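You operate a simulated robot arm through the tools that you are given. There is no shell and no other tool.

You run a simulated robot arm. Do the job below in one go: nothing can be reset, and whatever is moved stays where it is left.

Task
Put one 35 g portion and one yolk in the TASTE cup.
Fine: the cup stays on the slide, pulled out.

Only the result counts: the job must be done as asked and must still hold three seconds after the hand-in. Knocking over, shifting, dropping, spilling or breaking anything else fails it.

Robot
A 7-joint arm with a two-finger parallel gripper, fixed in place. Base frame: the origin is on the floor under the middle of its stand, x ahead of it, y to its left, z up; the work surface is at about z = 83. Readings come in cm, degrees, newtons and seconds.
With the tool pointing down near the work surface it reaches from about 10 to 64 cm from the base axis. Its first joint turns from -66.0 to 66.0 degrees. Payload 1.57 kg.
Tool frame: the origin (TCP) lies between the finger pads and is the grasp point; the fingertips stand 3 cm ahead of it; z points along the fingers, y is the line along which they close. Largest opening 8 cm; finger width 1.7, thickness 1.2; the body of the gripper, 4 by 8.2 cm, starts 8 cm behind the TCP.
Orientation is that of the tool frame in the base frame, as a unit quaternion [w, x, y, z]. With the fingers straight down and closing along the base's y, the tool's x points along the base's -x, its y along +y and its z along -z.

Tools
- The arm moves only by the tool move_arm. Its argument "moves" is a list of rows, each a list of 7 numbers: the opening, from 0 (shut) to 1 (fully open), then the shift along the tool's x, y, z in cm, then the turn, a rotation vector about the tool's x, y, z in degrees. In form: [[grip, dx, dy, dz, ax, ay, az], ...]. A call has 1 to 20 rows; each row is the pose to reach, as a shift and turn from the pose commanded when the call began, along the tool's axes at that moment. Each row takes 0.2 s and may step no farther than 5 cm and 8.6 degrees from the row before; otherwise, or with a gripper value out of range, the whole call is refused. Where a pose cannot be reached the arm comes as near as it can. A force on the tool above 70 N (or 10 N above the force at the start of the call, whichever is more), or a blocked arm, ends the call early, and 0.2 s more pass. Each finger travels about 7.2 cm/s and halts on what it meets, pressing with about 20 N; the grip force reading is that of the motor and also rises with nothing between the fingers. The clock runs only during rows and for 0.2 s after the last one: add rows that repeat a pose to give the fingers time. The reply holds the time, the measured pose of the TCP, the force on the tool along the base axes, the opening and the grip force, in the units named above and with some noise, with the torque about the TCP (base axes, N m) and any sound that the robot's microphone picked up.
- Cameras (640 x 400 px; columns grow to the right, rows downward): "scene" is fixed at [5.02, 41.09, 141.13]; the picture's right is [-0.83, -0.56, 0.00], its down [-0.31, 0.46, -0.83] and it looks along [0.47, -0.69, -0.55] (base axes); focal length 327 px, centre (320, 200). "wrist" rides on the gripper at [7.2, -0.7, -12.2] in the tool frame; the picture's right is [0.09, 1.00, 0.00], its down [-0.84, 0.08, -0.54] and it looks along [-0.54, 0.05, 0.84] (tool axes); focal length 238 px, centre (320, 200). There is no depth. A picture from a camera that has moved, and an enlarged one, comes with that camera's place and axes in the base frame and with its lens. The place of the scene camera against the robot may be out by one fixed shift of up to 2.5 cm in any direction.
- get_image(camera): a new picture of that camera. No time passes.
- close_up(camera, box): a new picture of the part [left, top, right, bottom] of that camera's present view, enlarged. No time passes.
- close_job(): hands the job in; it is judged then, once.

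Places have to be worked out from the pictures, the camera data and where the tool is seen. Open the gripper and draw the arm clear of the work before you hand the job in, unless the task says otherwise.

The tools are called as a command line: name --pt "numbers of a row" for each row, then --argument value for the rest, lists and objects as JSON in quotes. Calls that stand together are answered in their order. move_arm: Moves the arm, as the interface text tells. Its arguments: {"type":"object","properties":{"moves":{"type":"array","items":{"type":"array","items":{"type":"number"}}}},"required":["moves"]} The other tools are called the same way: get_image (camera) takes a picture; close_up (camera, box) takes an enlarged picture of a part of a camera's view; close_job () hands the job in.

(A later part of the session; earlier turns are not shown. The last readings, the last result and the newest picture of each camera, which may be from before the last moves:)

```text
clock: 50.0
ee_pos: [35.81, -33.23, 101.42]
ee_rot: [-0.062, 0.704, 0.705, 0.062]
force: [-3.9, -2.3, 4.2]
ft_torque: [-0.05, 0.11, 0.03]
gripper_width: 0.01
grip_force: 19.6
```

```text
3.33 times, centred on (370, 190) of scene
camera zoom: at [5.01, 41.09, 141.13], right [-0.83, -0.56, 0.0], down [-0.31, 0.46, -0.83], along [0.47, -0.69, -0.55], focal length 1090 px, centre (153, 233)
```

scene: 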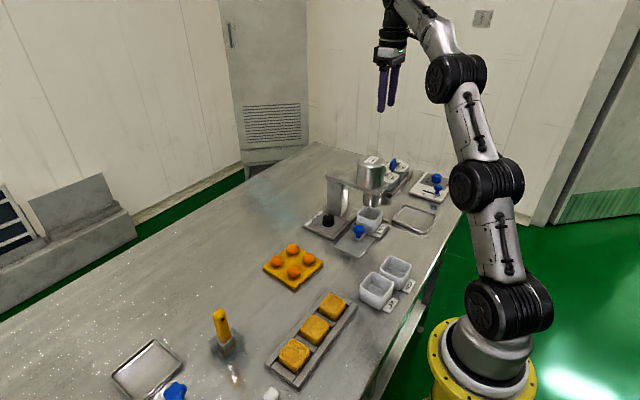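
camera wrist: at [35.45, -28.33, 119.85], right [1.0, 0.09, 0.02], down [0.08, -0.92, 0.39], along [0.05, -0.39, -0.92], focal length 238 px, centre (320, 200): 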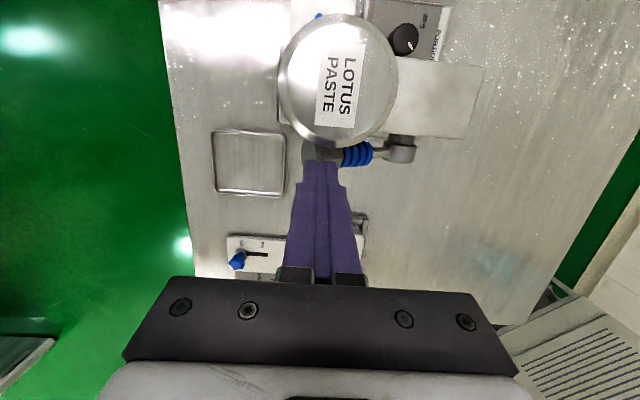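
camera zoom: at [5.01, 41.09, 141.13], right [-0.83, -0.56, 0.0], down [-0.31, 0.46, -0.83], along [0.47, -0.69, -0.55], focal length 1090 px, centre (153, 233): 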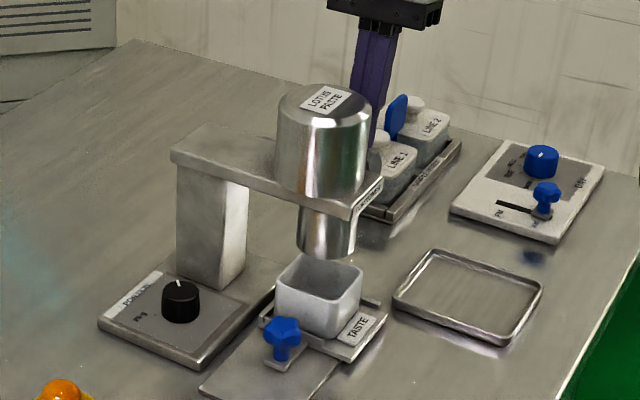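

Force is still only about 4 N with the lever near horizontal. I continue another 2.5 cm, staying clear of the canister.

move_arm --pt "0 -0.087 0 0.492 0 0 0" --pt "0 -0.174 0 0.985 0 0 0" --pt "0 -0.26 0 1.477 0 0 0" --pt "0 -0.347 0 1.97 0 0 0" --pt "0 -0.434 0 2.462 0 0 0" --pt "0 -0.434 0 2.462 0 0 0"

close_up --camera "wrist" --box '[200, 60, 440, 230]'

close_up --camera "scene" --box '[310, 130, 430, 250]'

```text
clock: 51.4
ee_pos: [35.81, -33.16, 99.03]
ee_rot: [-0.062, 0.704, 0.704, 0.061]
force: [-1.8, 0.7, 3.8]
ft_torque: [0.06, 0.08, -0.02]
gripper_width: 0.0
grip_force: 19.7
```

```text
2.35 times, centred on (320, 145) of wrist
camera zoom: at [35.12, -28.36, 112.33], right [1.0, 0.09, 0.02], down [0.08, -0.92, 0.39], along [0.05, -0.38, -0.92], focal length 561 px, centre (320, 329)
```

zoom: 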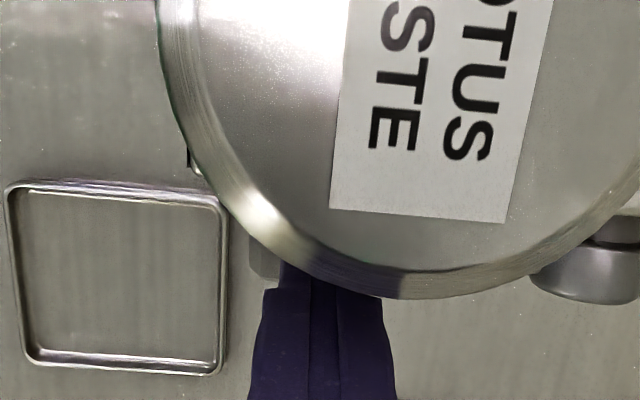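

```text
3.33 times, centred on (370, 190) of scene
camera zoom: at [5.01, 41.1, 141.13], right [-0.83, -0.56, 0.0], down [-0.31, 0.46, -0.83], along [0.47, -0.69, -0.55], focal length 1090 px, centre (153, 233)
```

zoom: 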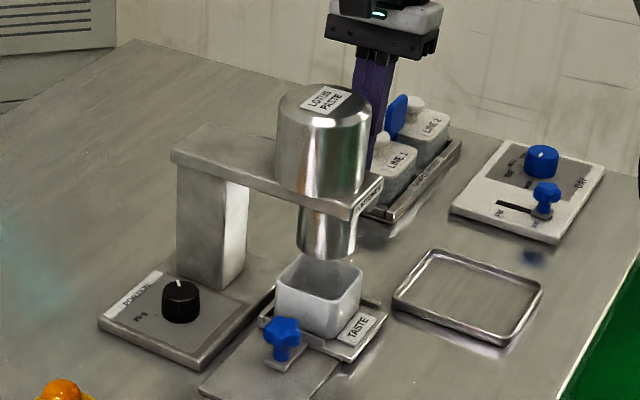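

Still yielding at about 4 N. I press on another 2.4 cm.

move_arm --pt "0 -0.087 0.05 0.492 0 0 0" --pt "0 -0.174 0.1 0.985 0 0 0" --pt "0 -0.26 0.15 1.477 0 0 0" --pt "0 -0.347 0.2 1.97 0 0 0" --pt "0 -0.42 0.25 2.38 0 0 0" --pt "0 -0.42 0.25 2.38 0 0 0"

get_image --camera "wrist"

close_up --camera "scene" --box '[310, 130, 430, 250]'

```text
clock: 52.8
ee_pos: [35.97, -33.21, 96.48]
ee_rot: [-0.061, 0.705, 0.704, 0.063]
force: [-1.4, -0.9, 5.7]
ft_torque: [0.05, 0.01, 0.02]
gripper_width: 0.0
grip_force: 19.8
```

```text
taken
camera wrist: at [35.31, -28.43, 109.91], right [1.0, 0.09, 0.02], down [0.08, -0.92, 0.39], along [0.05, -0.39, -0.92], focal length 238 px, centre (320, 200)
```

wrist: 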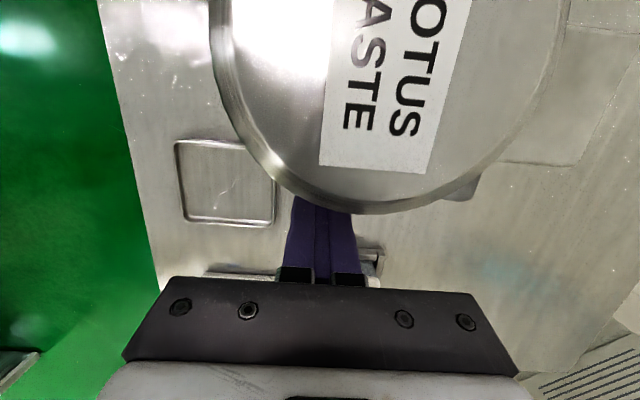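

```text
3.33 times, centred on (370, 190) of scene
camera zoom: at [5.01, 41.09, 141.13], right [-0.83, -0.56, 0.0], down [-0.31, 0.46, -0.83], along [0.47, -0.69, -0.55], focal length 1090 px, centre (153, 233)
```

zoom: 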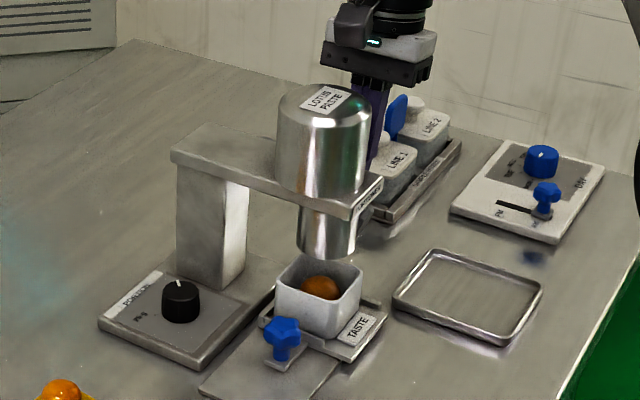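

A brown ball of paste has dropped into the TASTE cup, so one portion is dispensed. I press no further and raise the tool straight up, letting the lever follow.

move_arm --pt "0 0.087 -0.05 -0.492 0 0 0" --pt "0 0.26 -0.1 -1.477 0 0 0" --pt "0 0.434 -0.1 -2.46 0 0 0" --pt "0 0.608 -0.1 -3.447 0 0 0" --pt "0 0.781 -0.1 -4.432 0 0 0" --pt "0 0.955 -0.1 -5.416 0 0 0" --pt "0 1.128 -0.1 -6.401 0 0 0" --pt "0 1.302 0 -7.386 0 0 0" --pt "0 1.65 0 -9.356 0 0 0" --pt "0 2.08 0 -11.8 0 0 0" --pt "0 2.6 0 -14.77 0 0 0" --pt "0 2.6 0 -14.77 0 0 0"

get_image --camera "wrist"

close_up --camera "scene" --box '[310, 130, 430, 250]'

close_up --camera "scene" --box '[345, 190, 405, 245]'

```text
clock: 55.4
ee_pos: [35.9, -33.39, 111.53]
ee_rot: [-0.061, 0.704, 0.704, 0.061]
force: [0.2, 0.3, 0.9]
ft_torque: [-0.01, 0.01, 0.02]
gripper_width: 0.01
grip_force: 20.0
```

```text
taken
camera wrist: at [35.38, -28.5, 124.9], right [1.0, 0.09, 0.02], down [0.08, -0.92, 0.39], along [0.05, -0.39, -0.92], focal length 238 px, centre (320, 200)
```

wrist: 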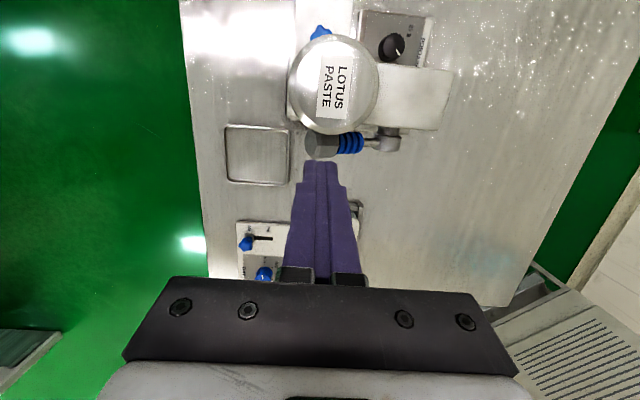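

```text
3.33 times, centred on (370, 190) of scene
camera zoom: at [5.02, 41.09, 141.13], right [-0.83, -0.56, 0.0], down [-0.31, 0.46, -0.83], along [0.47, -0.69, -0.55], focal length 1090 px, centre (153, 233)
```

zoom: 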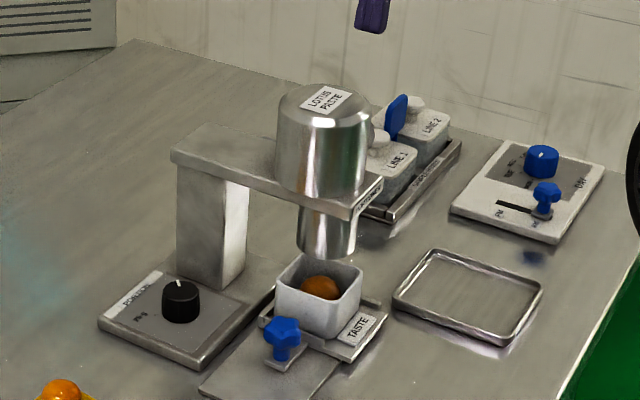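

```text
7.27 times, centred on (375, 218) of scene
camera zoom: at [5.02, 41.09, 141.13], right [-0.83, -0.56, 0.0], down [-0.31, 0.46, -0.83], along [0.47, -0.69, -0.55], focal length 2379 px, centre (-80, 73)
```

zoom: 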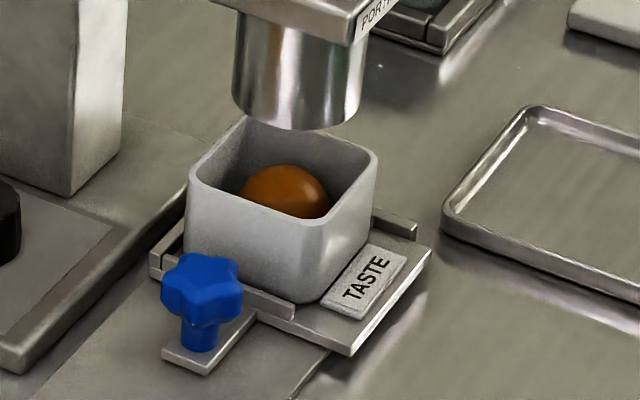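

The lever has sprung back up by itself and a paste ball of about 3.4 cm lies in the cup. Now I go back over to the +y side of the knob, staying above the canister, to pull the slide out again.

move_arm --pt "0 0.6 0 -3 0 0 0" --pt "0.2 4.4 -0.1 -2 0 -3 0" --pt "0.4 8.8 -0.2 -1 0 -6 0" --pt "0.5 13.2 -0.3 0.1 0 -10 0" --pt "0.55 17.97 -0.4 1.14 0 -10 0" --pt "0.55 17.97 -0.4 1.14 0 -10 0"

move_arm --pt "0.55 -0.1 0 4 0 -7 0" --pt "0.55 -0.2 0 8 0 -14 0" --pt "0.55 -0.3 0 12 0 -20 0" --pt "0.55 -0.3 0 12 0 -20 0"

get_image --camera "wrist"

close_up --camera "wrist" --box '[220, 60, 420, 200]'

close_up --camera "scene" --box '[310, 130, 430, 250]'

```text
clock: 56.8
ee_pos: [35.77, -15.46, 113.27]
ee_rot: [0.001, 0.706, 0.708, 0.0]
force: [-0.4, -0.2, 0.7]
ft_torque: [0.02, 0.01, 0.0]
gripper_width: 4.43
grip_force: 0.0
```

```text
clock: 57.8
ee_pos: [35.43, -15.65, 101.42]
ee_rot: [0.123, 0.697, 0.696, -0.124]
force: [-1.0, -0.6, -0.4]
ft_torque: [-0.01, 0.01, 0.01]
gripper_width: 4.39
grip_force: 0.1
```

```text
taken
camera wrist: at [34.82, -4.76, 110.43], right [1.0, 0.09, -0.03], down [0.08, -0.6, 0.8], along [0.05, -0.8, -0.6], focal length 238 px, centre (320, 200)
```

wrist: 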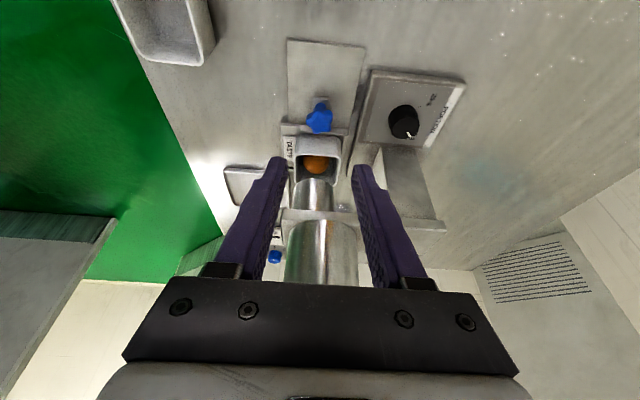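

```text
2.86 times, centred on (320, 130) of wrist
camera zoom: at [34.82, -4.76, 110.43], right [1.0, 0.09, -0.03], down [0.08, -0.6, 0.8], along [0.05, -0.8, -0.6], focal length 681 px, centre (320, 400)
```

zoom: 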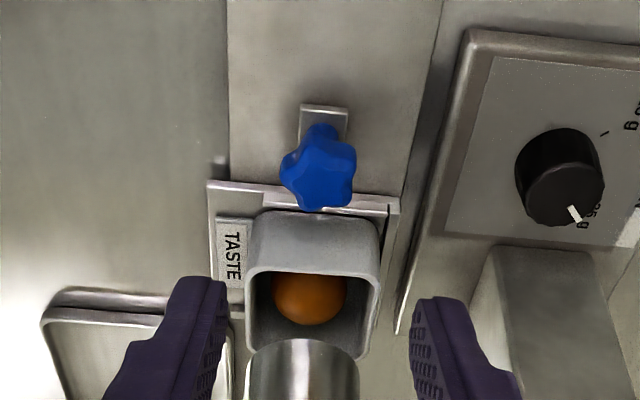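

```text
3.33 times, centred on (370, 190) of scene
camera zoom: at [5.02, 41.09, 141.13], right [-0.83, -0.56, 0.0], down [-0.31, 0.46, -0.83], along [0.47, -0.69, -0.55], focal length 1090 px, centre (153, 233)
```

zoom: 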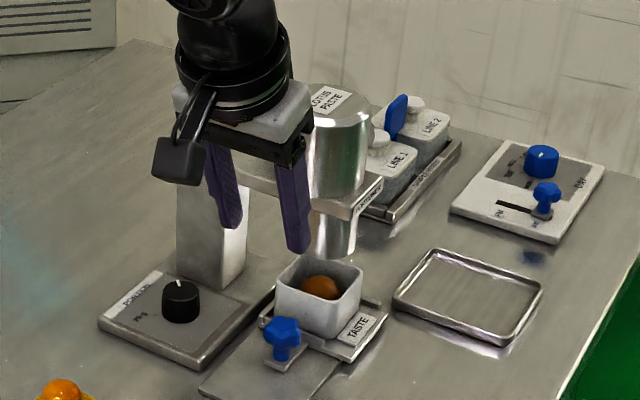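

The knob is now at about (35.4, -20.5). I go in along the tool axis, flank it again and close.

move_arm --pt "0.58 0.1 0 3.5 0 0 0" --pt "0.58 0.2 0 7 0 0 0" --pt "0.58 0.3 0 10 0 0 0" --pt "0.58 0.36 0 12.3 0 0 0" --pt "0.58 0.36 0 13.7 0 0 0" --pt "0.58 0.36 0 13.7 0 0 0"

close_up --camera "wrist" --box '[220, 80, 420, 220]'

close_up --camera "scene" --box '[310, 160, 410, 250]'

```text
clock: 59.2
ee_pos: [35.59, -19.92, 88.32]
ee_rot: [0.123, 0.696, 0.696, -0.123]
force: [0.2, -0.4, -0.6]
ft_torque: [0.01, 0.01, -0.03]
gripper_width: 4.65
grip_force: 0.1
```

```text
2.86 times, centred on (320, 150) of wrist
camera zoom: at [34.93, -9.09, 97.47], right [1.0, 0.09, -0.03], down [0.08, -0.6, 0.8], along [0.05, -0.79, -0.61], focal length 681 px, centre (320, 343)
```

zoom: 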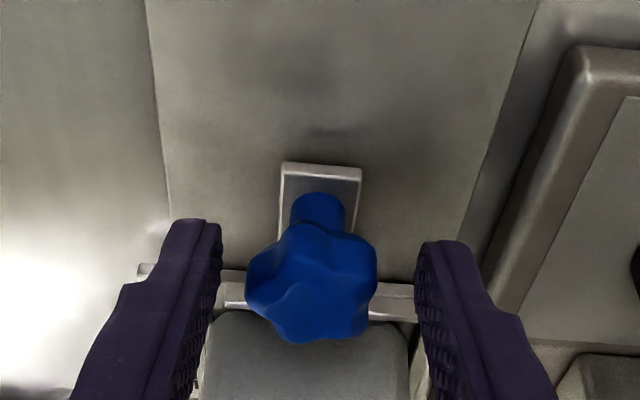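

```text
4.44 times, centred on (360, 205) of scene
camera zoom: at [5.02, 41.09, 141.13], right [-0.83, -0.56, 0.0], down [-0.31, 0.46, -0.83], along [0.47, -0.69, -0.55], focal length 1454 px, centre (142, 178)
```

zoom: 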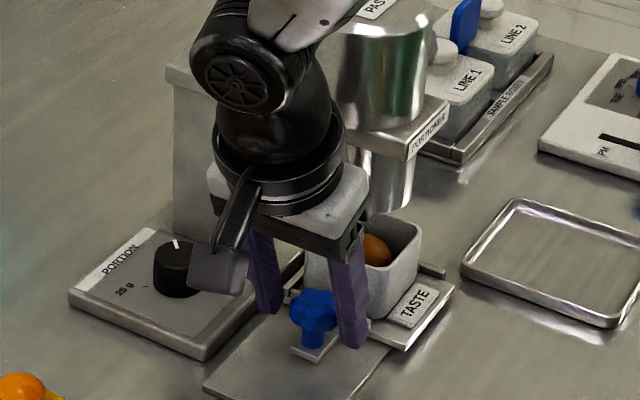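

The star is between the fingers. I close on it.

move_arm --pt "0.45 0 -0.1 0 0 0 0" --pt "0.2 0 -0.1 0 0 0 0" --pt "0.2 0 -0.1 0 0 0 0" --pt "0.2 0 -0.1 0 0 0 0"

```text
clock: 60.2
ee_pos: [35.7, -20.0, 88.43]
ee_rot: [0.122, 0.696, 0.697, -0.122]
force: [-2.9, -0.1, 1.2]
ft_torque: [-0.01, 0.07, -0.05]
gripper_width: 2.82
grip_force: 38.7
```

The knob is held at 2.82 cm. I pull the slide out gently in +y, about 9 cm in total, starting and stopping softly.

move_arm --pt "0.2 0.094 0 -0.034 0 0 0" --pt "0.2 0.282 0 -0.103 0 0 0" --pt "0.2 0.564 0 -0.205 0 0 0" --pt "0.2 0.94 0 -0.342 0 0 0" --pt "0.2 1.41 0 -0.513 0 0 0" --pt "0.2 1.88 0 -0.684 0 0 0" --pt "0.2 2.35 0 -0.855 0 0 0" --pt "0.2 2.82 0 -1.026 0 0 0" --pt "0.2 3.29 0 -1.197 0 0 0" --pt "0.2 3.76 0 -1.368 0 0 0" --pt "0.2 4.23 0 -1.539 0 0 0" --pt "0.2 4.7 0 -1.71 0 0 0" --pt "0.2 5.17 0 -1.881 0 0 0" --pt "0.2 5.64 0 -2.052 0 0 0" --pt "0.2 6.11 0 -2.223 0 0 0" --pt "0.2 6.58 0 -2.394 0 0 0" --pt "0.2 7.05 0 -2.565 0 0 0" --pt "0.2 7.42 0 -2.702 0 0 0" --pt "0.2 7.7 0 -2.804 0 0 0" --pt "0.2 7.8 0 -2.839 0 0 0"

get_image --camera "wrist"

close_up --camera "scene" --box '[290, 160, 410, 260]'

```text
clock: 64.4
ee_pos: [35.69, -11.8, 88.41]
ee_rot: [0.122, 0.696, 0.697, -0.123]
force: [2.3, 0.2, -31.4]
ft_torque: [0.87, -0.14, 0.07]
gripper_width: 2.82
grip_force: 38.2
```

```text
taken
camera wrist: at [34.84, -0.85, 97.53], right [1.0, 0.09, -0.03], down [0.08, -0.6, 0.79], along [0.05, -0.79, -0.61], focal length 238 px, centre (320, 200)
```

wrist: 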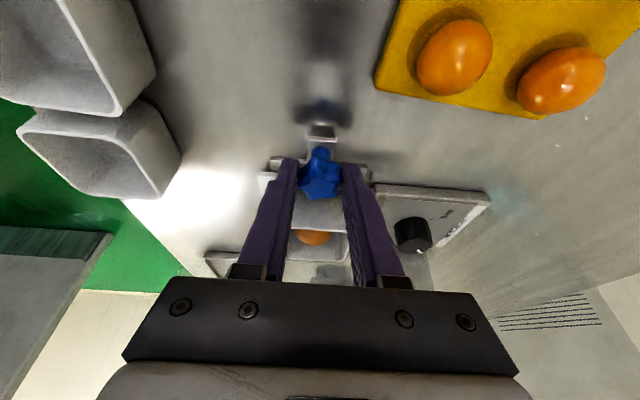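

```text
4.00 times, centred on (350, 210) of scene
camera zoom: at [5.06, 41.08, 141.13], right [-0.83, -0.56, 0.0], down [-0.31, 0.46, -0.83], along [0.47, -0.69, -0.55], focal length 1308 px, centre (200, 160)
```

zoom: 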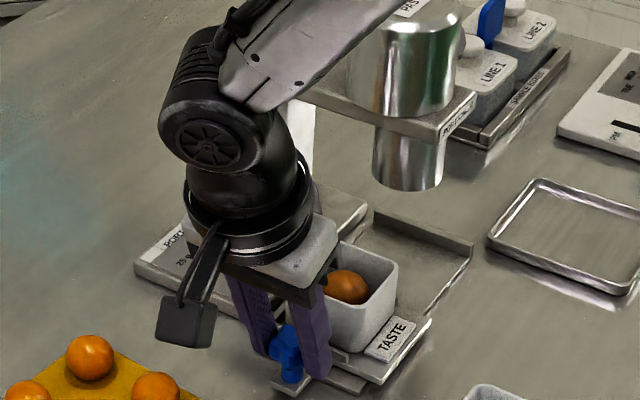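

The slide has come out about 8.3 cm with the paste ball still in the cup; some vertical preload (-31 N) has built up, so I ease down a hair while pulling the last 0.7 cm.

move_arm --pt "0.2 0.12 0 0.0 0 0 0" --pt "0.2 0.31 0 -0.03 0 0 0" --pt "0.2 0.5 0 -0.1 0 0 0" --pt "0.2 0.65 0 -0.155 0 0 0" --pt "0.2 0.68 0 -0.165 0 0 0" --pt "0.2 0.68 0 -0.165 0 0 0"

close_up --camera "scene" --box '[290, 160, 410, 260]'

```text
clock: 65.8
ee_pos: [35.52, -11.07, 88.35]
ee_rot: [0.123, 0.696, 0.696, -0.123]
force: [-5.9, 1.9, -13.8]
ft_torque: [0.34, 0.29, -0.07]
gripper_width: 2.82
grip_force: 37.7
```

```text
4.00 times, centred on (350, 210) of scene
camera zoom: at [5.03, 41.09, 141.13], right [-0.83, -0.56, 0.0], down [-0.31, 0.46, -0.83], along [0.47, -0.69, -0.55], focal length 1308 px, centre (200, 160)
```

zoom: 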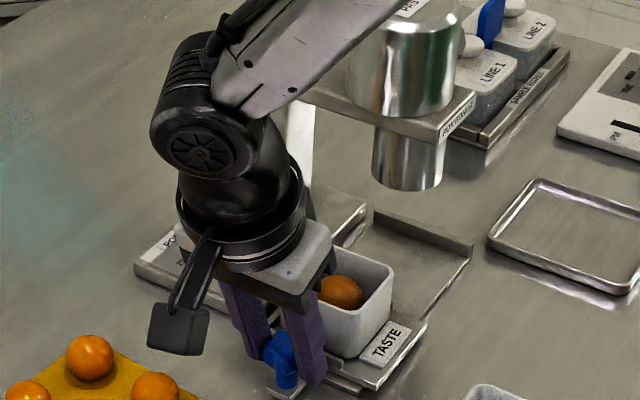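

The knob is back at its original pulled-out place (y≈-11.6). I relieve the remaining preload, open, and back out along the tool axis.

move_arm --pt "0.2 0.02 0 0.056 0 0 0" --pt "0.45 0.02 0 0.056 0 0 0" --pt "0.6 0.02 0 0.056 0 0 0" --pt "0.6 0.02 0 0.056 0 0 0" --pt "0.6 0.02 0 -2 0 0 0" --pt "0.6 0.02 0 -5 0 0 0" --pt "0.6 0.02 0 -9.5 0 0 0" --pt "0.6 0.02 0 -14 0 0 0" --pt "0.6 0.02 0 -14 0 0 0"

get_image --camera "wrist"

close_up --camera "wrist" --box '[240, 70, 400, 200]'

close_up --camera "scene" --box '[290, 160, 410, 260]'

get_image --camera "scene"

```text
clock: 67.8
ee_pos: [35.68, -6.13, 101.58]
ee_rot: [0.123, 0.697, 0.696, -0.123]
force: [0.0, 0.9, 0.5]
ft_torque: [-0.01, -0.03, -0.01]
gripper_width: 4.8
grip_force: 0.1
```

```text
taken
camera wrist: at [34.93, 4.66, 110.75], right [1.0, 0.09, -0.03], down [0.08, -0.6, 0.8], along [0.05, -0.79, -0.61], focal length 238 px, centre (320, 200)
```

wrist: 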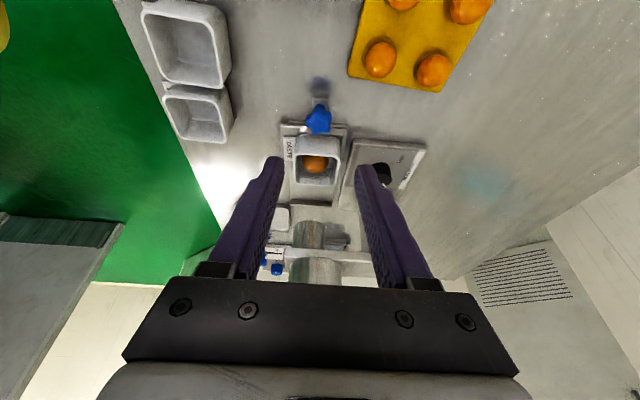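

```text
3.08 times, centred on (320, 135) of wrist
camera zoom: at [34.93, 4.66, 110.75], right [1.0, 0.09, -0.03], down [0.08, -0.6, 0.8], along [0.05, -0.79, -0.61], focal length 733 px, centre (320, 400)
```

zoom: 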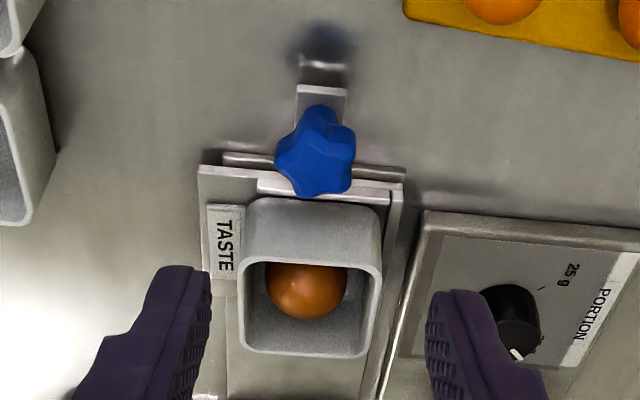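

```text
4.00 times, centred on (350, 210) of scene
camera zoom: at [5.02, 41.09, 141.13], right [-0.83, -0.56, 0.0], down [-0.31, 0.46, -0.83], along [0.47, -0.69, -0.55], focal length 1308 px, centre (200, 160)
```

zoom: 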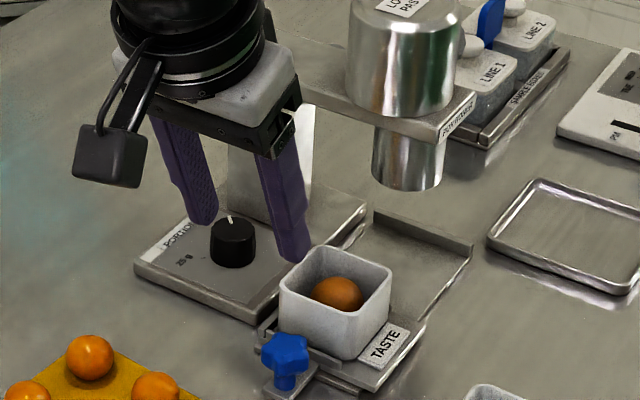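

```text
taken
```

scene: 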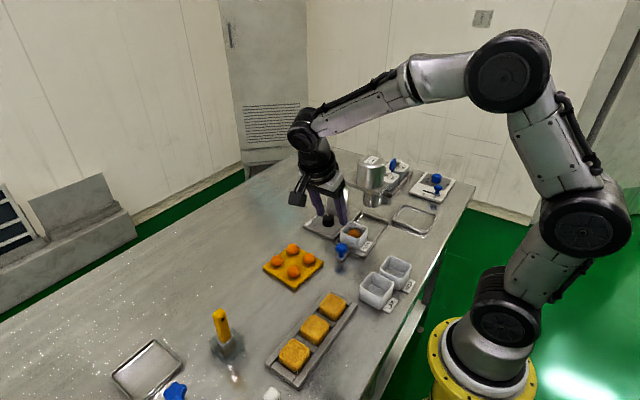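

The paste ball sits in the TASTE cup, near its -y wall, and the slide is pulled out as at the start. Next the yolk: I straighten the tool, yaw to 135° (diagonal to the yolk grid, so the fingers avoid the neighbours) and go above the nearest yolk at about (40.9, -5.1).

move_arm --pt "0.6 -0.34 0 -0.94 0 7 0" --pt "0.6 -0.68 0 -1.88 0 14 0" --pt "0.6 -1.03 0 -2.82 0 20 0" --pt "0.6 -1.03 0 -2.82 0 20 0"

move_arm --pt "0.55 0.2 0.9 0.5 0 0 7.5" --pt "0.55 0.4 1.8 1 0 0 15" --pt "0.55 0.6 2.7 1.5 0 0 22.5" --pt "0.55 0.8 3.6 2 0 0 30" --pt "0.55 1 4.5 2.5 0 0 37.5" --pt "0.55 1 5.2 3 0 0 45" --pt "0.55 1 5.2 3 0 0 45"

get_image --camera "wrist"

close_up --camera "wrist" --box '[220, 30, 440, 190]'

close_up --camera "scene" --box '[250, 220, 340, 300]'

```text
clock: 68.8
ee_pos: [35.63, -6.24, 104.66]
ee_rot: [0.0, 0.707, 0.707, 0.0]
force: [-1.5, -0.5, -0.1]
ft_torque: [0.0, 0.02, 0.03]
gripper_width: 4.81
grip_force: 0.1
```

```text
clock: 70.4
ee_pos: [40.67, -5.19, 101.7]
ee_rot: [0.0, 0.924, 0.382, 0.0]
force: [0.7, 0.1, 1.0]
ft_torque: [0.01, -0.01, 0.03]
gripper_width: 4.43
grip_force: 0.1
```

```text
taken
camera wrist: at [45.3, 0.31, 113.89], right [0.77, -0.64, 0.0], down [-0.54, -0.65, 0.54], along [-0.35, -0.42, -0.84], focal length 238 px, centre (320, 200)
```

wrist: 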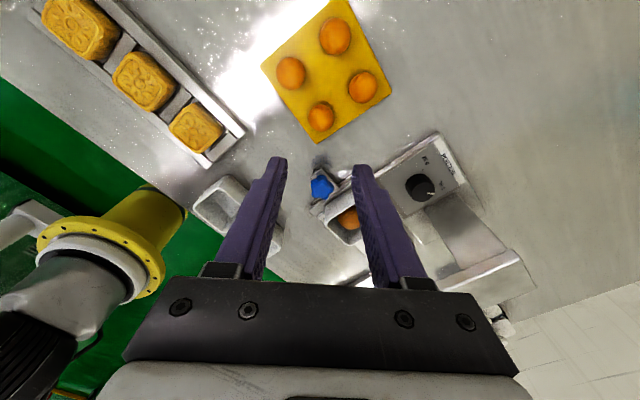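

```text
2.50 times, centred on (330, 110) of wrist
camera zoom: at [45.3, 0.31, 113.89], right [0.77, -0.64, 0.0], down [-0.54, -0.65, 0.54], along [-0.35, -0.42, -0.84], focal length 596 px, centre (295, 425)
```

zoom: 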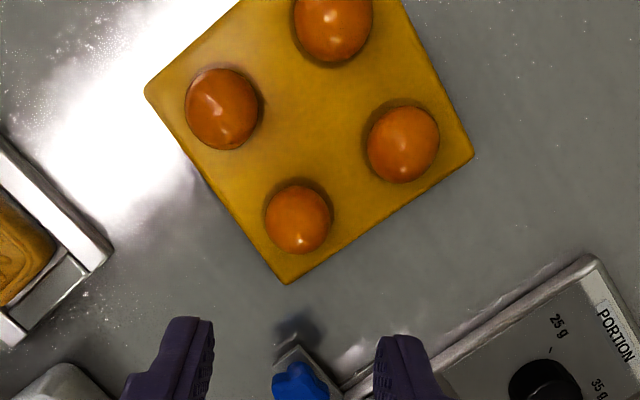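

```text
5.00 times, centred on (295, 260) of scene
camera zoom: at [5.02, 41.09, 141.13], right [-0.83, -0.56, 0.0], down [-0.31, 0.46, -0.83], along [0.47, -0.69, -0.55], focal length 1635 px, centre (445, -100)
```

zoom: 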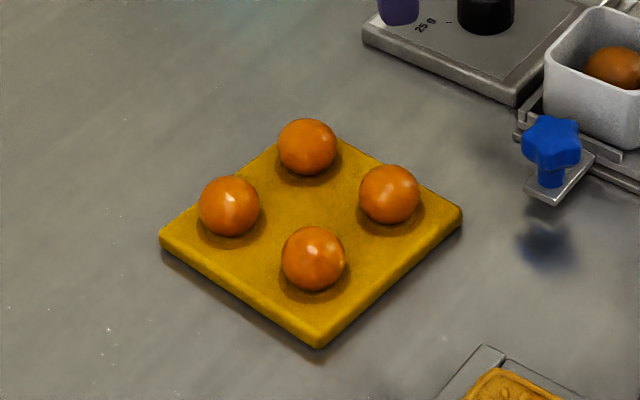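

The target yolk's centre computes to (40.95, -5.12, 85.3), about 3.1 cm across. I descend to just above it and check centring.

move_arm --pt "0.58 0.1 0.05 3.5 0 0 0" --pt "0.58 0.19 0.09 7 0 0 0" --pt "0.58 0.19 0.09 10.3 0 0 0" --pt "0.58 0.19 0.09 10.3 0 0 0"

close_up --camera "wrist" --box '[220, 60, 420, 200]'

close_up --camera "scene" --box '[250, 200, 350, 300]'

```text
clock: 71.4
ee_pos: [40.81, -5.21, 91.16]
ee_rot: [0.0, 0.924, 0.383, 0.0]
force: [-0.1, 0.4, 0.8]
ft_torque: [0.0, 0.01, -0.04]
gripper_width: 4.65
grip_force: 0.0
```

```text
2.86 times, centred on (320, 130) of wrist
camera zoom: at [45.43, 0.31, 103.57], right [0.77, -0.64, 0.0], down [-0.54, -0.65, 0.54], along [-0.35, -0.42, -0.84], focal length 681 px, centre (320, 400)
```

zoom: 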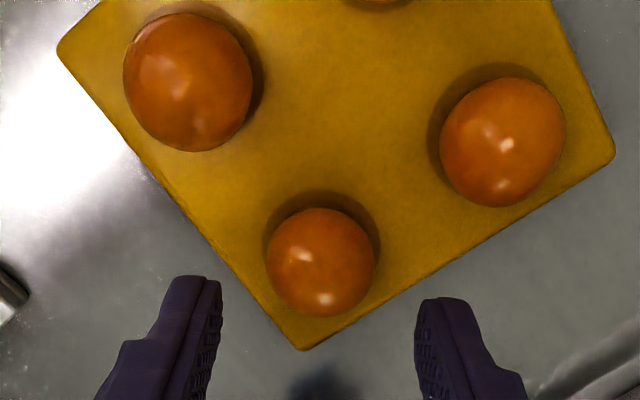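

```text
4.00 times, centred on (300, 250) of scene
camera zoom: at [5.02, 41.09, 141.13], right [-0.83, -0.56, 0.0], down [-0.31, 0.46, -0.83], along [0.47, -0.69, -0.55], focal length 1308 px, centre (400, 0)
```

zoom: 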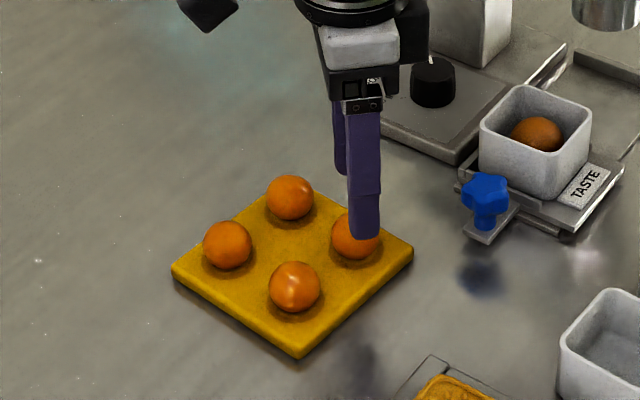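

The yolk is within 1 mm of the grasp centre. I lower so the fingertips are about 0.6 cm above the mat and bring the fingers to just about touching.

move_arm --pt "0.58 0.06 0 1.5 0 0 0" --pt "0.58 0.06 0 3 0 0 0" --pt "0.58 0.06 0 3.75 0 0 0" --pt "0.58 0.06 0 3.75 0 0 0" --pt "0.48 0.06 0 3.75 0 0 0" --pt "0.42 0.06 0 3.75 0 0 0" --pt "0.42 0.06 0 3.75 0 0 0"

close_up --camera "wrist" --box '[220, 80, 420, 220]'

```text
clock: 73.0
ee_pos: [40.9, -5.17, 87.57]
ee_rot: [-0.001, 0.924, 0.382, 0.0]
force: [-0.6, 0.2, -0.2]
ft_torque: [0.02, 0.01, 0.03]
gripper_width: 3.36
grip_force: 0.0
```

```text
2.86 times, centred on (320, 150) of wrist
camera zoom: at [45.52, 0.29, 99.87], right [0.77, -0.64, 0.0], down [-0.54, -0.65, 0.54], along [-0.35, -0.42, -0.84], focal length 681 px, centre (320, 343)
```

zoom: 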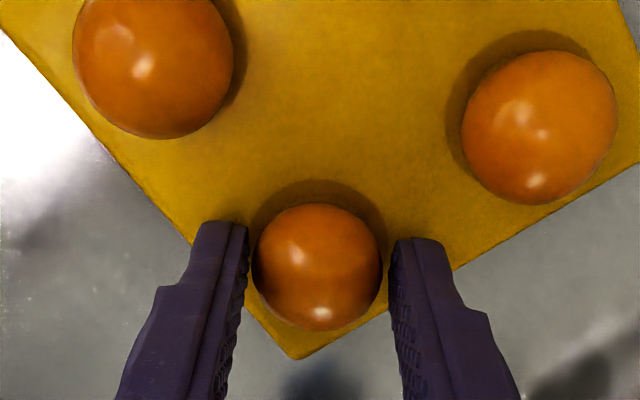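

The fingers flank the yolk with about 1-2 mm each side. I close in small increments to keep the squeeze light.

move_arm --pt "0.4 0 0 0 0 0 0" --pt "0.385 0 0 0 0 0 0" --pt "0.385 0 0 0 0 0 0"

```text
clock: 73.8
ee_pos: [40.97, -5.18, 87.54]
ee_rot: [0.0, 0.924, 0.382, 0.0]
force: [0.9, 0.5, 0.3]
ft_torque: [0.03, 0.01, 0.02]
gripper_width: 3.1
grip_force: 0.1
```

Still no squeeze at 3.10 cm. I close a little more.

move_arm --pt "0.375 0 0 0 0 0 0" --pt "0.37 0 0 0 0 0 0" --pt "0.37 0 0 0 0 0 0"

```text
clock: 74.6
ee_pos: [40.87, -5.3, 87.61]
ee_rot: [0.0, 0.924, 0.383, 0.001]
force: [0.5, -0.4, 0.4]
ft_torque: [0.03, 0.0, -0.02]
gripper_width: 3.03
grip_force: 0.5
```

Contact begins: 3.03 cm against a 2.96 cm target with 0.5 N. I tighten slightly further for a secure but gentle grip.

move_arm --pt "0.36 0 0 0 0 0 0" --pt "0.35 0 0 0 0 0 0" --pt "0.35 0 0 0 0 0 0"

close_up --camera "wrist" --box '[220, 80, 420, 220]'

```text
clock: 75.4
ee_pos: [40.93, -5.25, 87.58]
ee_rot: [0.0, 0.924, 0.383, 0.0]
force: [-0.5, -0.1, -0.1]
ft_torque: [-0.04, 0.02, 0.01]
gripper_width: 2.89
grip_force: 0.6
```

```text
2.86 times, centred on (320, 150) of wrist
camera zoom: at [45.52, 0.29, 99.86], right [0.77, -0.64, 0.0], down [-0.54, -0.65, 0.54], along [-0.35, -0.42, -0.84], focal length 681 px, centre (320, 343)
```

zoom: 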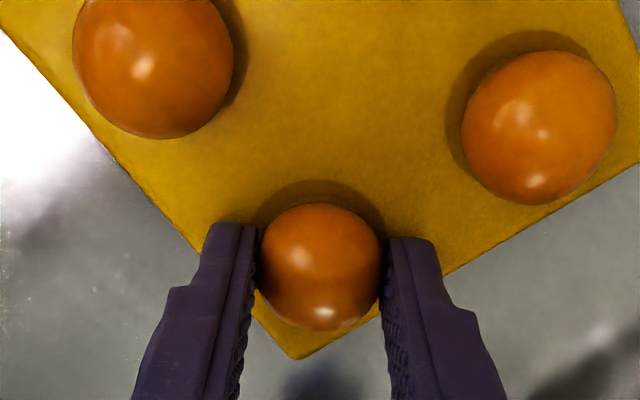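

The yolk is soft: 2.89 cm at only 0.6 N, so I stop squeezing here. I try a slow 1 cm lift and check whether it follows.

move_arm --pt "0.35 0 0 -0.15 0 0 0" --pt "0.35 0 0 -0.4 0 0 0" --pt "0.35 0 0 -0.7 0 0 0" --pt "0.35 0 0 -1 0 0 0" --pt "0.35 0 0 -1 0 0 0"

close_up --camera "wrist" --box '[220, 80, 420, 220]'

close_up --camera "scene" --box '[250, 200, 350, 300]'

```text
clock: 76.6
ee_pos: [41.05, -5.12, 88.5]
ee_rot: [0.0, 0.924, 0.382, 0.0]
force: [-0.3, 0.0, -0.4]
ft_torque: [-0.01, -0.02, 0.02]
gripper_width: 2.91
grip_force: 4.0
```

```text
2.86 times, centred on (320, 150) of wrist
camera zoom: at [45.61, 0.36, 100.83], right [0.77, -0.64, 0.0], down [-0.54, -0.65, 0.54], along [-0.35, -0.42, -0.84], focal length 681 px, centre (320, 343)
```

zoom: 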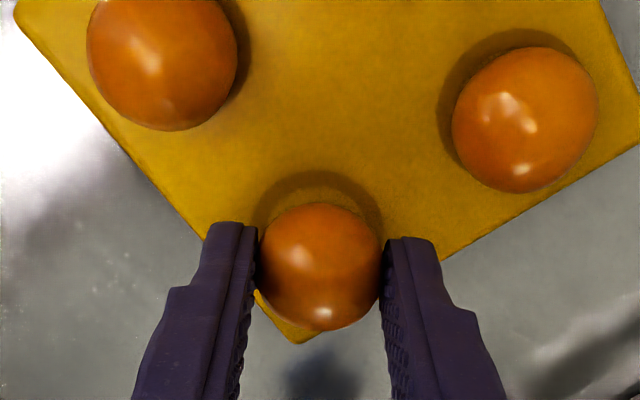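

```text
4.00 times, centred on (300, 250) of scene
camera zoom: at [5.02, 41.09, 141.13], right [-0.83, -0.56, 0.0], down [-0.31, 0.46, -0.83], along [0.47, -0.69, -0.55], focal length 1308 px, centre (400, 0)
```

zoom: 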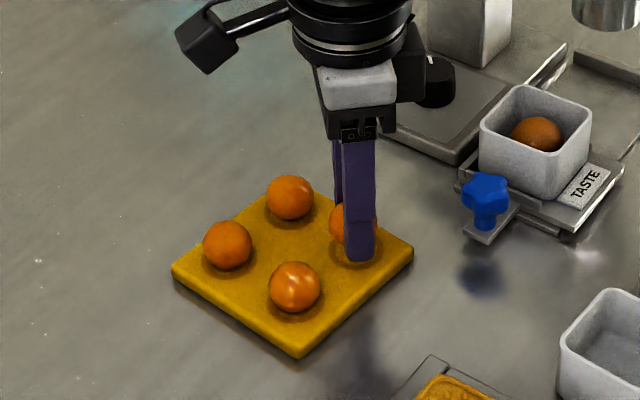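

The yolk follows the fingers (4 N grip, not crushed). I lift it another 6.5 cm slowly.

move_arm --pt "0.35 0 0 -0.5 0 0 0" --pt "0.35 0 0 -1.3 0 0 0" --pt "0.35 0 0 -2.3 0 0 0" --pt "0.35 0 0 -3.4 0 0 0" --pt "0.35 0 0 -4.5 0 0 0" --pt "0.35 0 0 -5.5 0 0 0" --pt "0.35 0 0 -6.2 0 0 0" --pt "0.35 0 0 -6.5 0 0 0" --pt "0.35 0 0 -6.5 0 0 0"

get_image --camera "wrist"

close_up --camera "scene" --box '[250, 180, 390, 300]'

```text
clock: 78.6
ee_pos: [41.05, -5.11, 95.04]
ee_rot: [0.0, 0.924, 0.382, 0.0]
force: [0.0, -0.6, -0.1]
ft_torque: [-0.02, 0.01, -0.01]
gripper_width: 2.89
grip_force: 7.8
```

```text
taken
camera wrist: at [45.66, 0.33, 107.43], right [0.77, -0.64, 0.0], down [-0.54, -0.65, 0.54], along [-0.35, -0.42, -0.84], focal length 238 px, centre (320, 200)
```

wrist: 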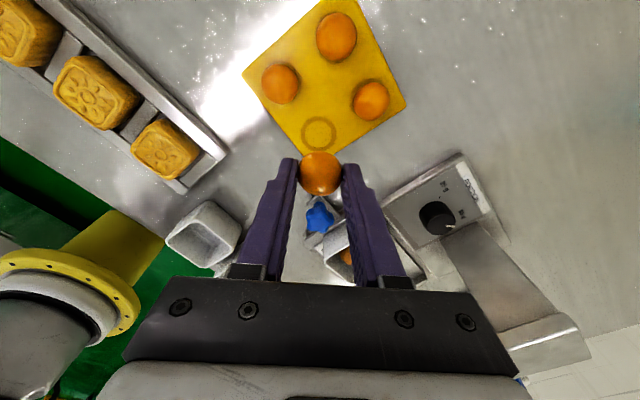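

```text
3.33 times, centred on (320, 240) of scene
camera zoom: at [5.02, 41.09, 141.13], right [-0.83, -0.56, 0.0], down [-0.31, 0.46, -0.83], along [0.47, -0.69, -0.55], focal length 1090 px, centre (320, 67)
```

zoom: 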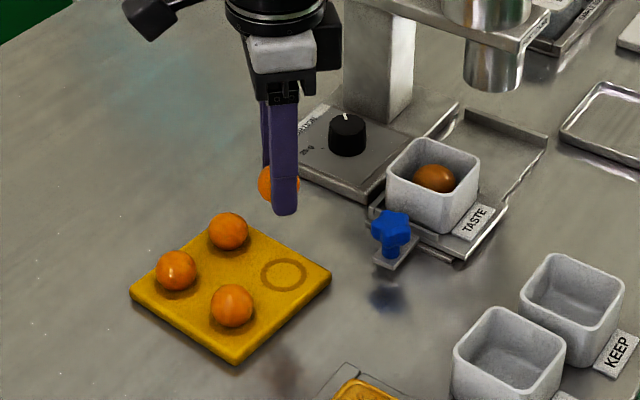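

The yolk is clear of the mat. The motor force is creeping up (7.8 N), so I relax the command to just the held width and carry the yolk toward the TASTE cup, staying above the knob and rim.

move_arm --pt "0.36 -0.6 0.3 0 0 0 0" --pt "0.36 -2.0 0.95 0 0 0 0" --pt "0.36 -3.6 1.7 0 0 0 0" --pt "0.36 -5.2 2.45 0 0 0 0" --pt "0.36 -6.8 3.2 0 0 0 0" --pt "0.36 -8.4 3.95 0 0 0 0" --pt "0.36 -10 4.7 0 0 0 0" --pt "0.36 -11.3 5.3 0 0 0 0" --pt "0.36 -11.9 5.45 0 0 0 0" --pt "0.36 -11.9 5.45 0 0 0 0"

get_image --camera "wrist"

close_up --camera "scene" --box '[300, 170, 420, 270]'

```text
clock: 80.8
ee_pos: [36.39, -17.31, 94.96]
ee_rot: [0.0, 0.924, 0.383, 0.0]
force: [0.6, -0.2, -0.2]
ft_torque: [-0.02, -0.02, 0.0]
gripper_width: 2.97
grip_force: 0.6
```

```text
taken
camera wrist: at [41.02, -11.87, 107.32], right [0.77, -0.64, 0.0], down [-0.54, -0.65, 0.54], along [-0.35, -0.42, -0.84], focal length 238 px, centre (320, 200)
```

wrist: 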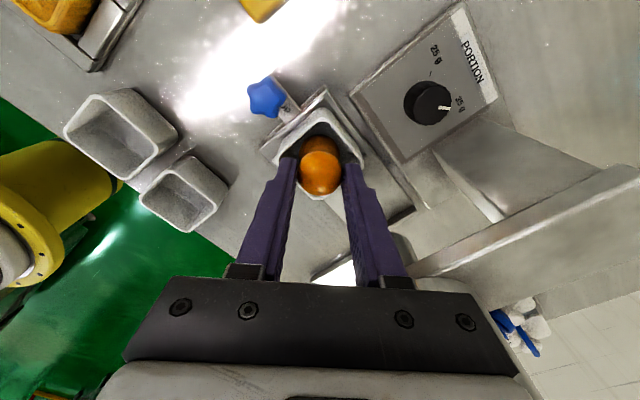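

```text
4.00 times, centred on (360, 220) of scene
camera zoom: at [5.02, 41.09, 141.13], right [-0.83, -0.56, 0.0], down [-0.31, 0.46, -0.83], along [0.47, -0.69, -0.55], focal length 1308 px, centre (160, 120)
```

zoom: 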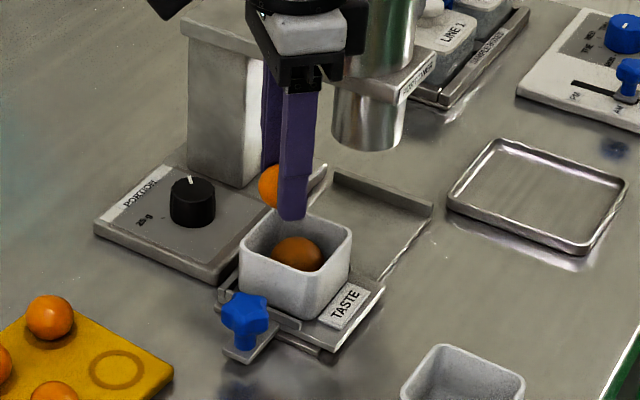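

The yolk is still held with only 0.6 N and is over the cup. I check the relative placing of yolk, cup and paste ball up close.

close_up --camera "wrist" --box '[240, 80, 400, 210]'

close_up --camera "scene" --box '[345, 195, 405, 255]'

```text
3.08 times, centred on (320, 145) of wrist
camera zoom: at [41.02, -11.87, 107.32], right [0.77, -0.64, 0.0], down [-0.54, -0.65, 0.54], along [-0.35, -0.42, -0.84], focal length 733 px, centre (320, 369)
```

zoom: 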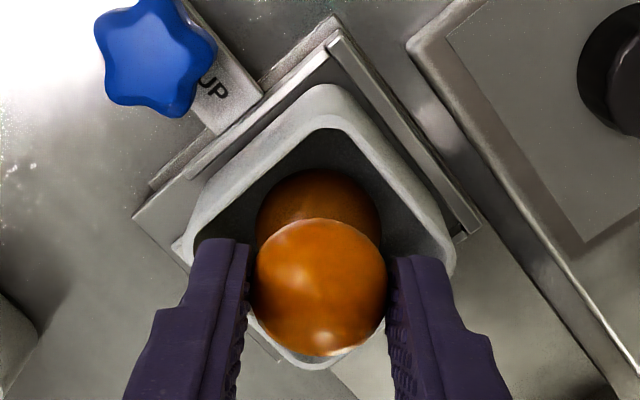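

```text
6.67 times, centred on (375, 225) of scene
camera zoom: at [5.02, 41.09, 141.13], right [-0.83, -0.56, 0.0], down [-0.31, 0.46, -0.83], along [0.47, -0.69, -0.55], focal length 2180 px, centre (-47, 33)
```

zoom: 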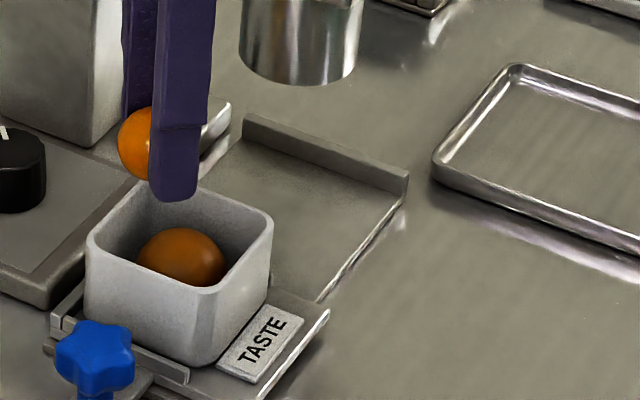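

The paste ball (about 3.8 cm) lies near the cup's middle, so the yolk should go down into the (+x, +y) corner, nestled between ball and walls. I shift to about (37.15, -16.9) and lower to just above the rim.

move_arm --pt "0.36 0.4 0.12 0.3 0 0 0" --pt "0.36 0.83 0.25 0.9 0 0 0" --pt "0.36 0.83 0.25 1.6 0 0 0" --pt "0.36 0.83 0.25 2.3 0 0 0" --pt "0.36 0.83 0.25 2.7 0 0 0" --pt "0.36 0.83 0.25 2.7 0 0 0"

close_up --camera "wrist" --box '[240, 80, 400, 210]'

close_up --camera "scene" --box '[330, 190, 400, 260]'

```text
clock: 82.2
ee_pos: [37.12, -16.92, 92.24]
ee_rot: [0.0, 0.924, 0.383, 0.0]
force: [0.2, 0.5, -0.2]
ft_torque: [-0.02, -0.04, 0.01]
gripper_width: 2.98
grip_force: 0.1
```

```text
3.08 times, centred on (320, 145) of wrist
camera zoom: at [41.75, -11.47, 104.59], right [0.77, -0.64, 0.0], down [-0.54, -0.65, 0.54], along [-0.35, -0.42, -0.84], focal length 733 px, centre (320, 369)
```

zoom: 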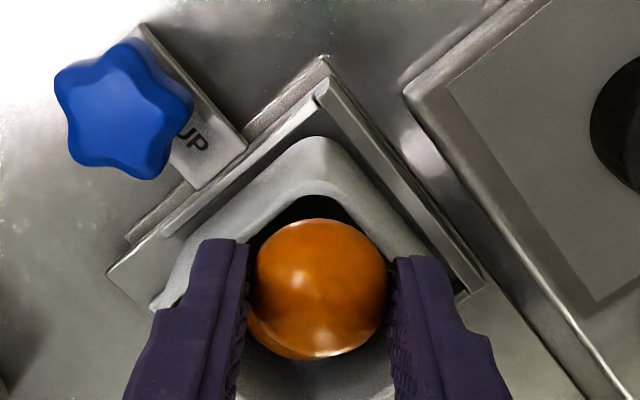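

```text
5.71 times, centred on (365, 225) of scene
camera zoom: at [5.02, 41.09, 141.13], right [-0.83, -0.56, 0.0], down [-0.31, 0.46, -0.83], along [0.47, -0.69, -0.55], focal length 1869 px, centre (63, 57)
```

zoom: 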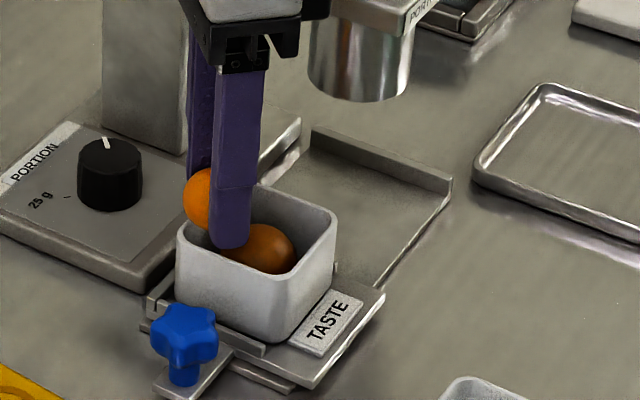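

The yolk is over the corner, centre about (37.15, -17.0, 90.1), still held lightly. I firm the grip a touch, shift 0.15 cm toward the corner line and lower 0.7 cm so the tips stay just above the rim.

move_arm --pt "0.357 0 -0.08 0.2 0 0 0" --pt "0.357 0 -0.15 0.45 0 0 0" --pt "0.357 0 -0.15 0.65 0 0 0" --pt "0.357 0 -0.15 0.65 0 0 0"

close_up --camera "wrist" --box '[240, 80, 400, 210]'

close_up --camera "scene" --box '[330, 190, 400, 260]'

```text
clock: 83.2
ee_pos: [37.07, -17.04, 91.61]
ee_rot: [0.0, 0.924, 0.383, 0.0]
force: [0.2, -0.2, -0.2]
ft_torque: [0.01, 0.04, -0.02]
gripper_width: 2.97
grip_force: 0.3
```

```text
3.08 times, centred on (320, 145) of wrist
camera zoom: at [41.63, -11.39, 103.95], right [0.77, -0.64, 0.0], down [-0.54, -0.65, 0.54], along [-0.35, -0.42, -0.84], focal length 733 px, centre (320, 369)
```

zoom: 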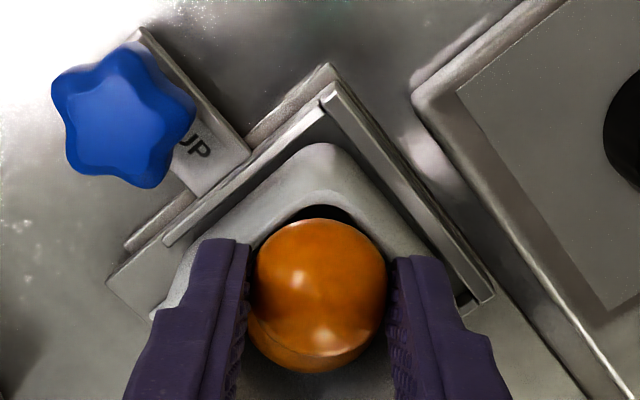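

```text
5.71 times, centred on (365, 225) of scene
camera zoom: at [5.02, 41.09, 141.13], right [-0.83, -0.56, 0.0], down [-0.31, 0.46, -0.83], along [0.47, -0.69, -0.55], focal length 1869 px, centre (63, 57)
```

zoom: 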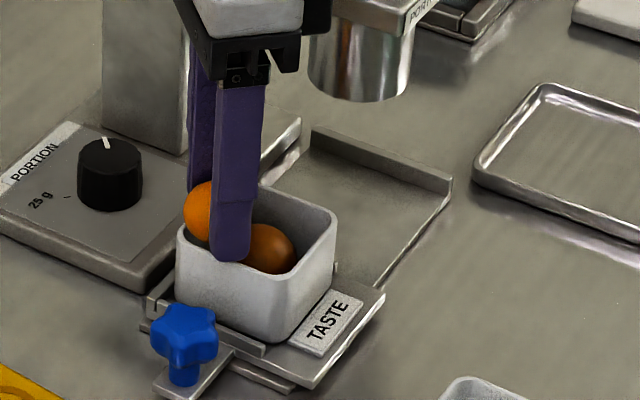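

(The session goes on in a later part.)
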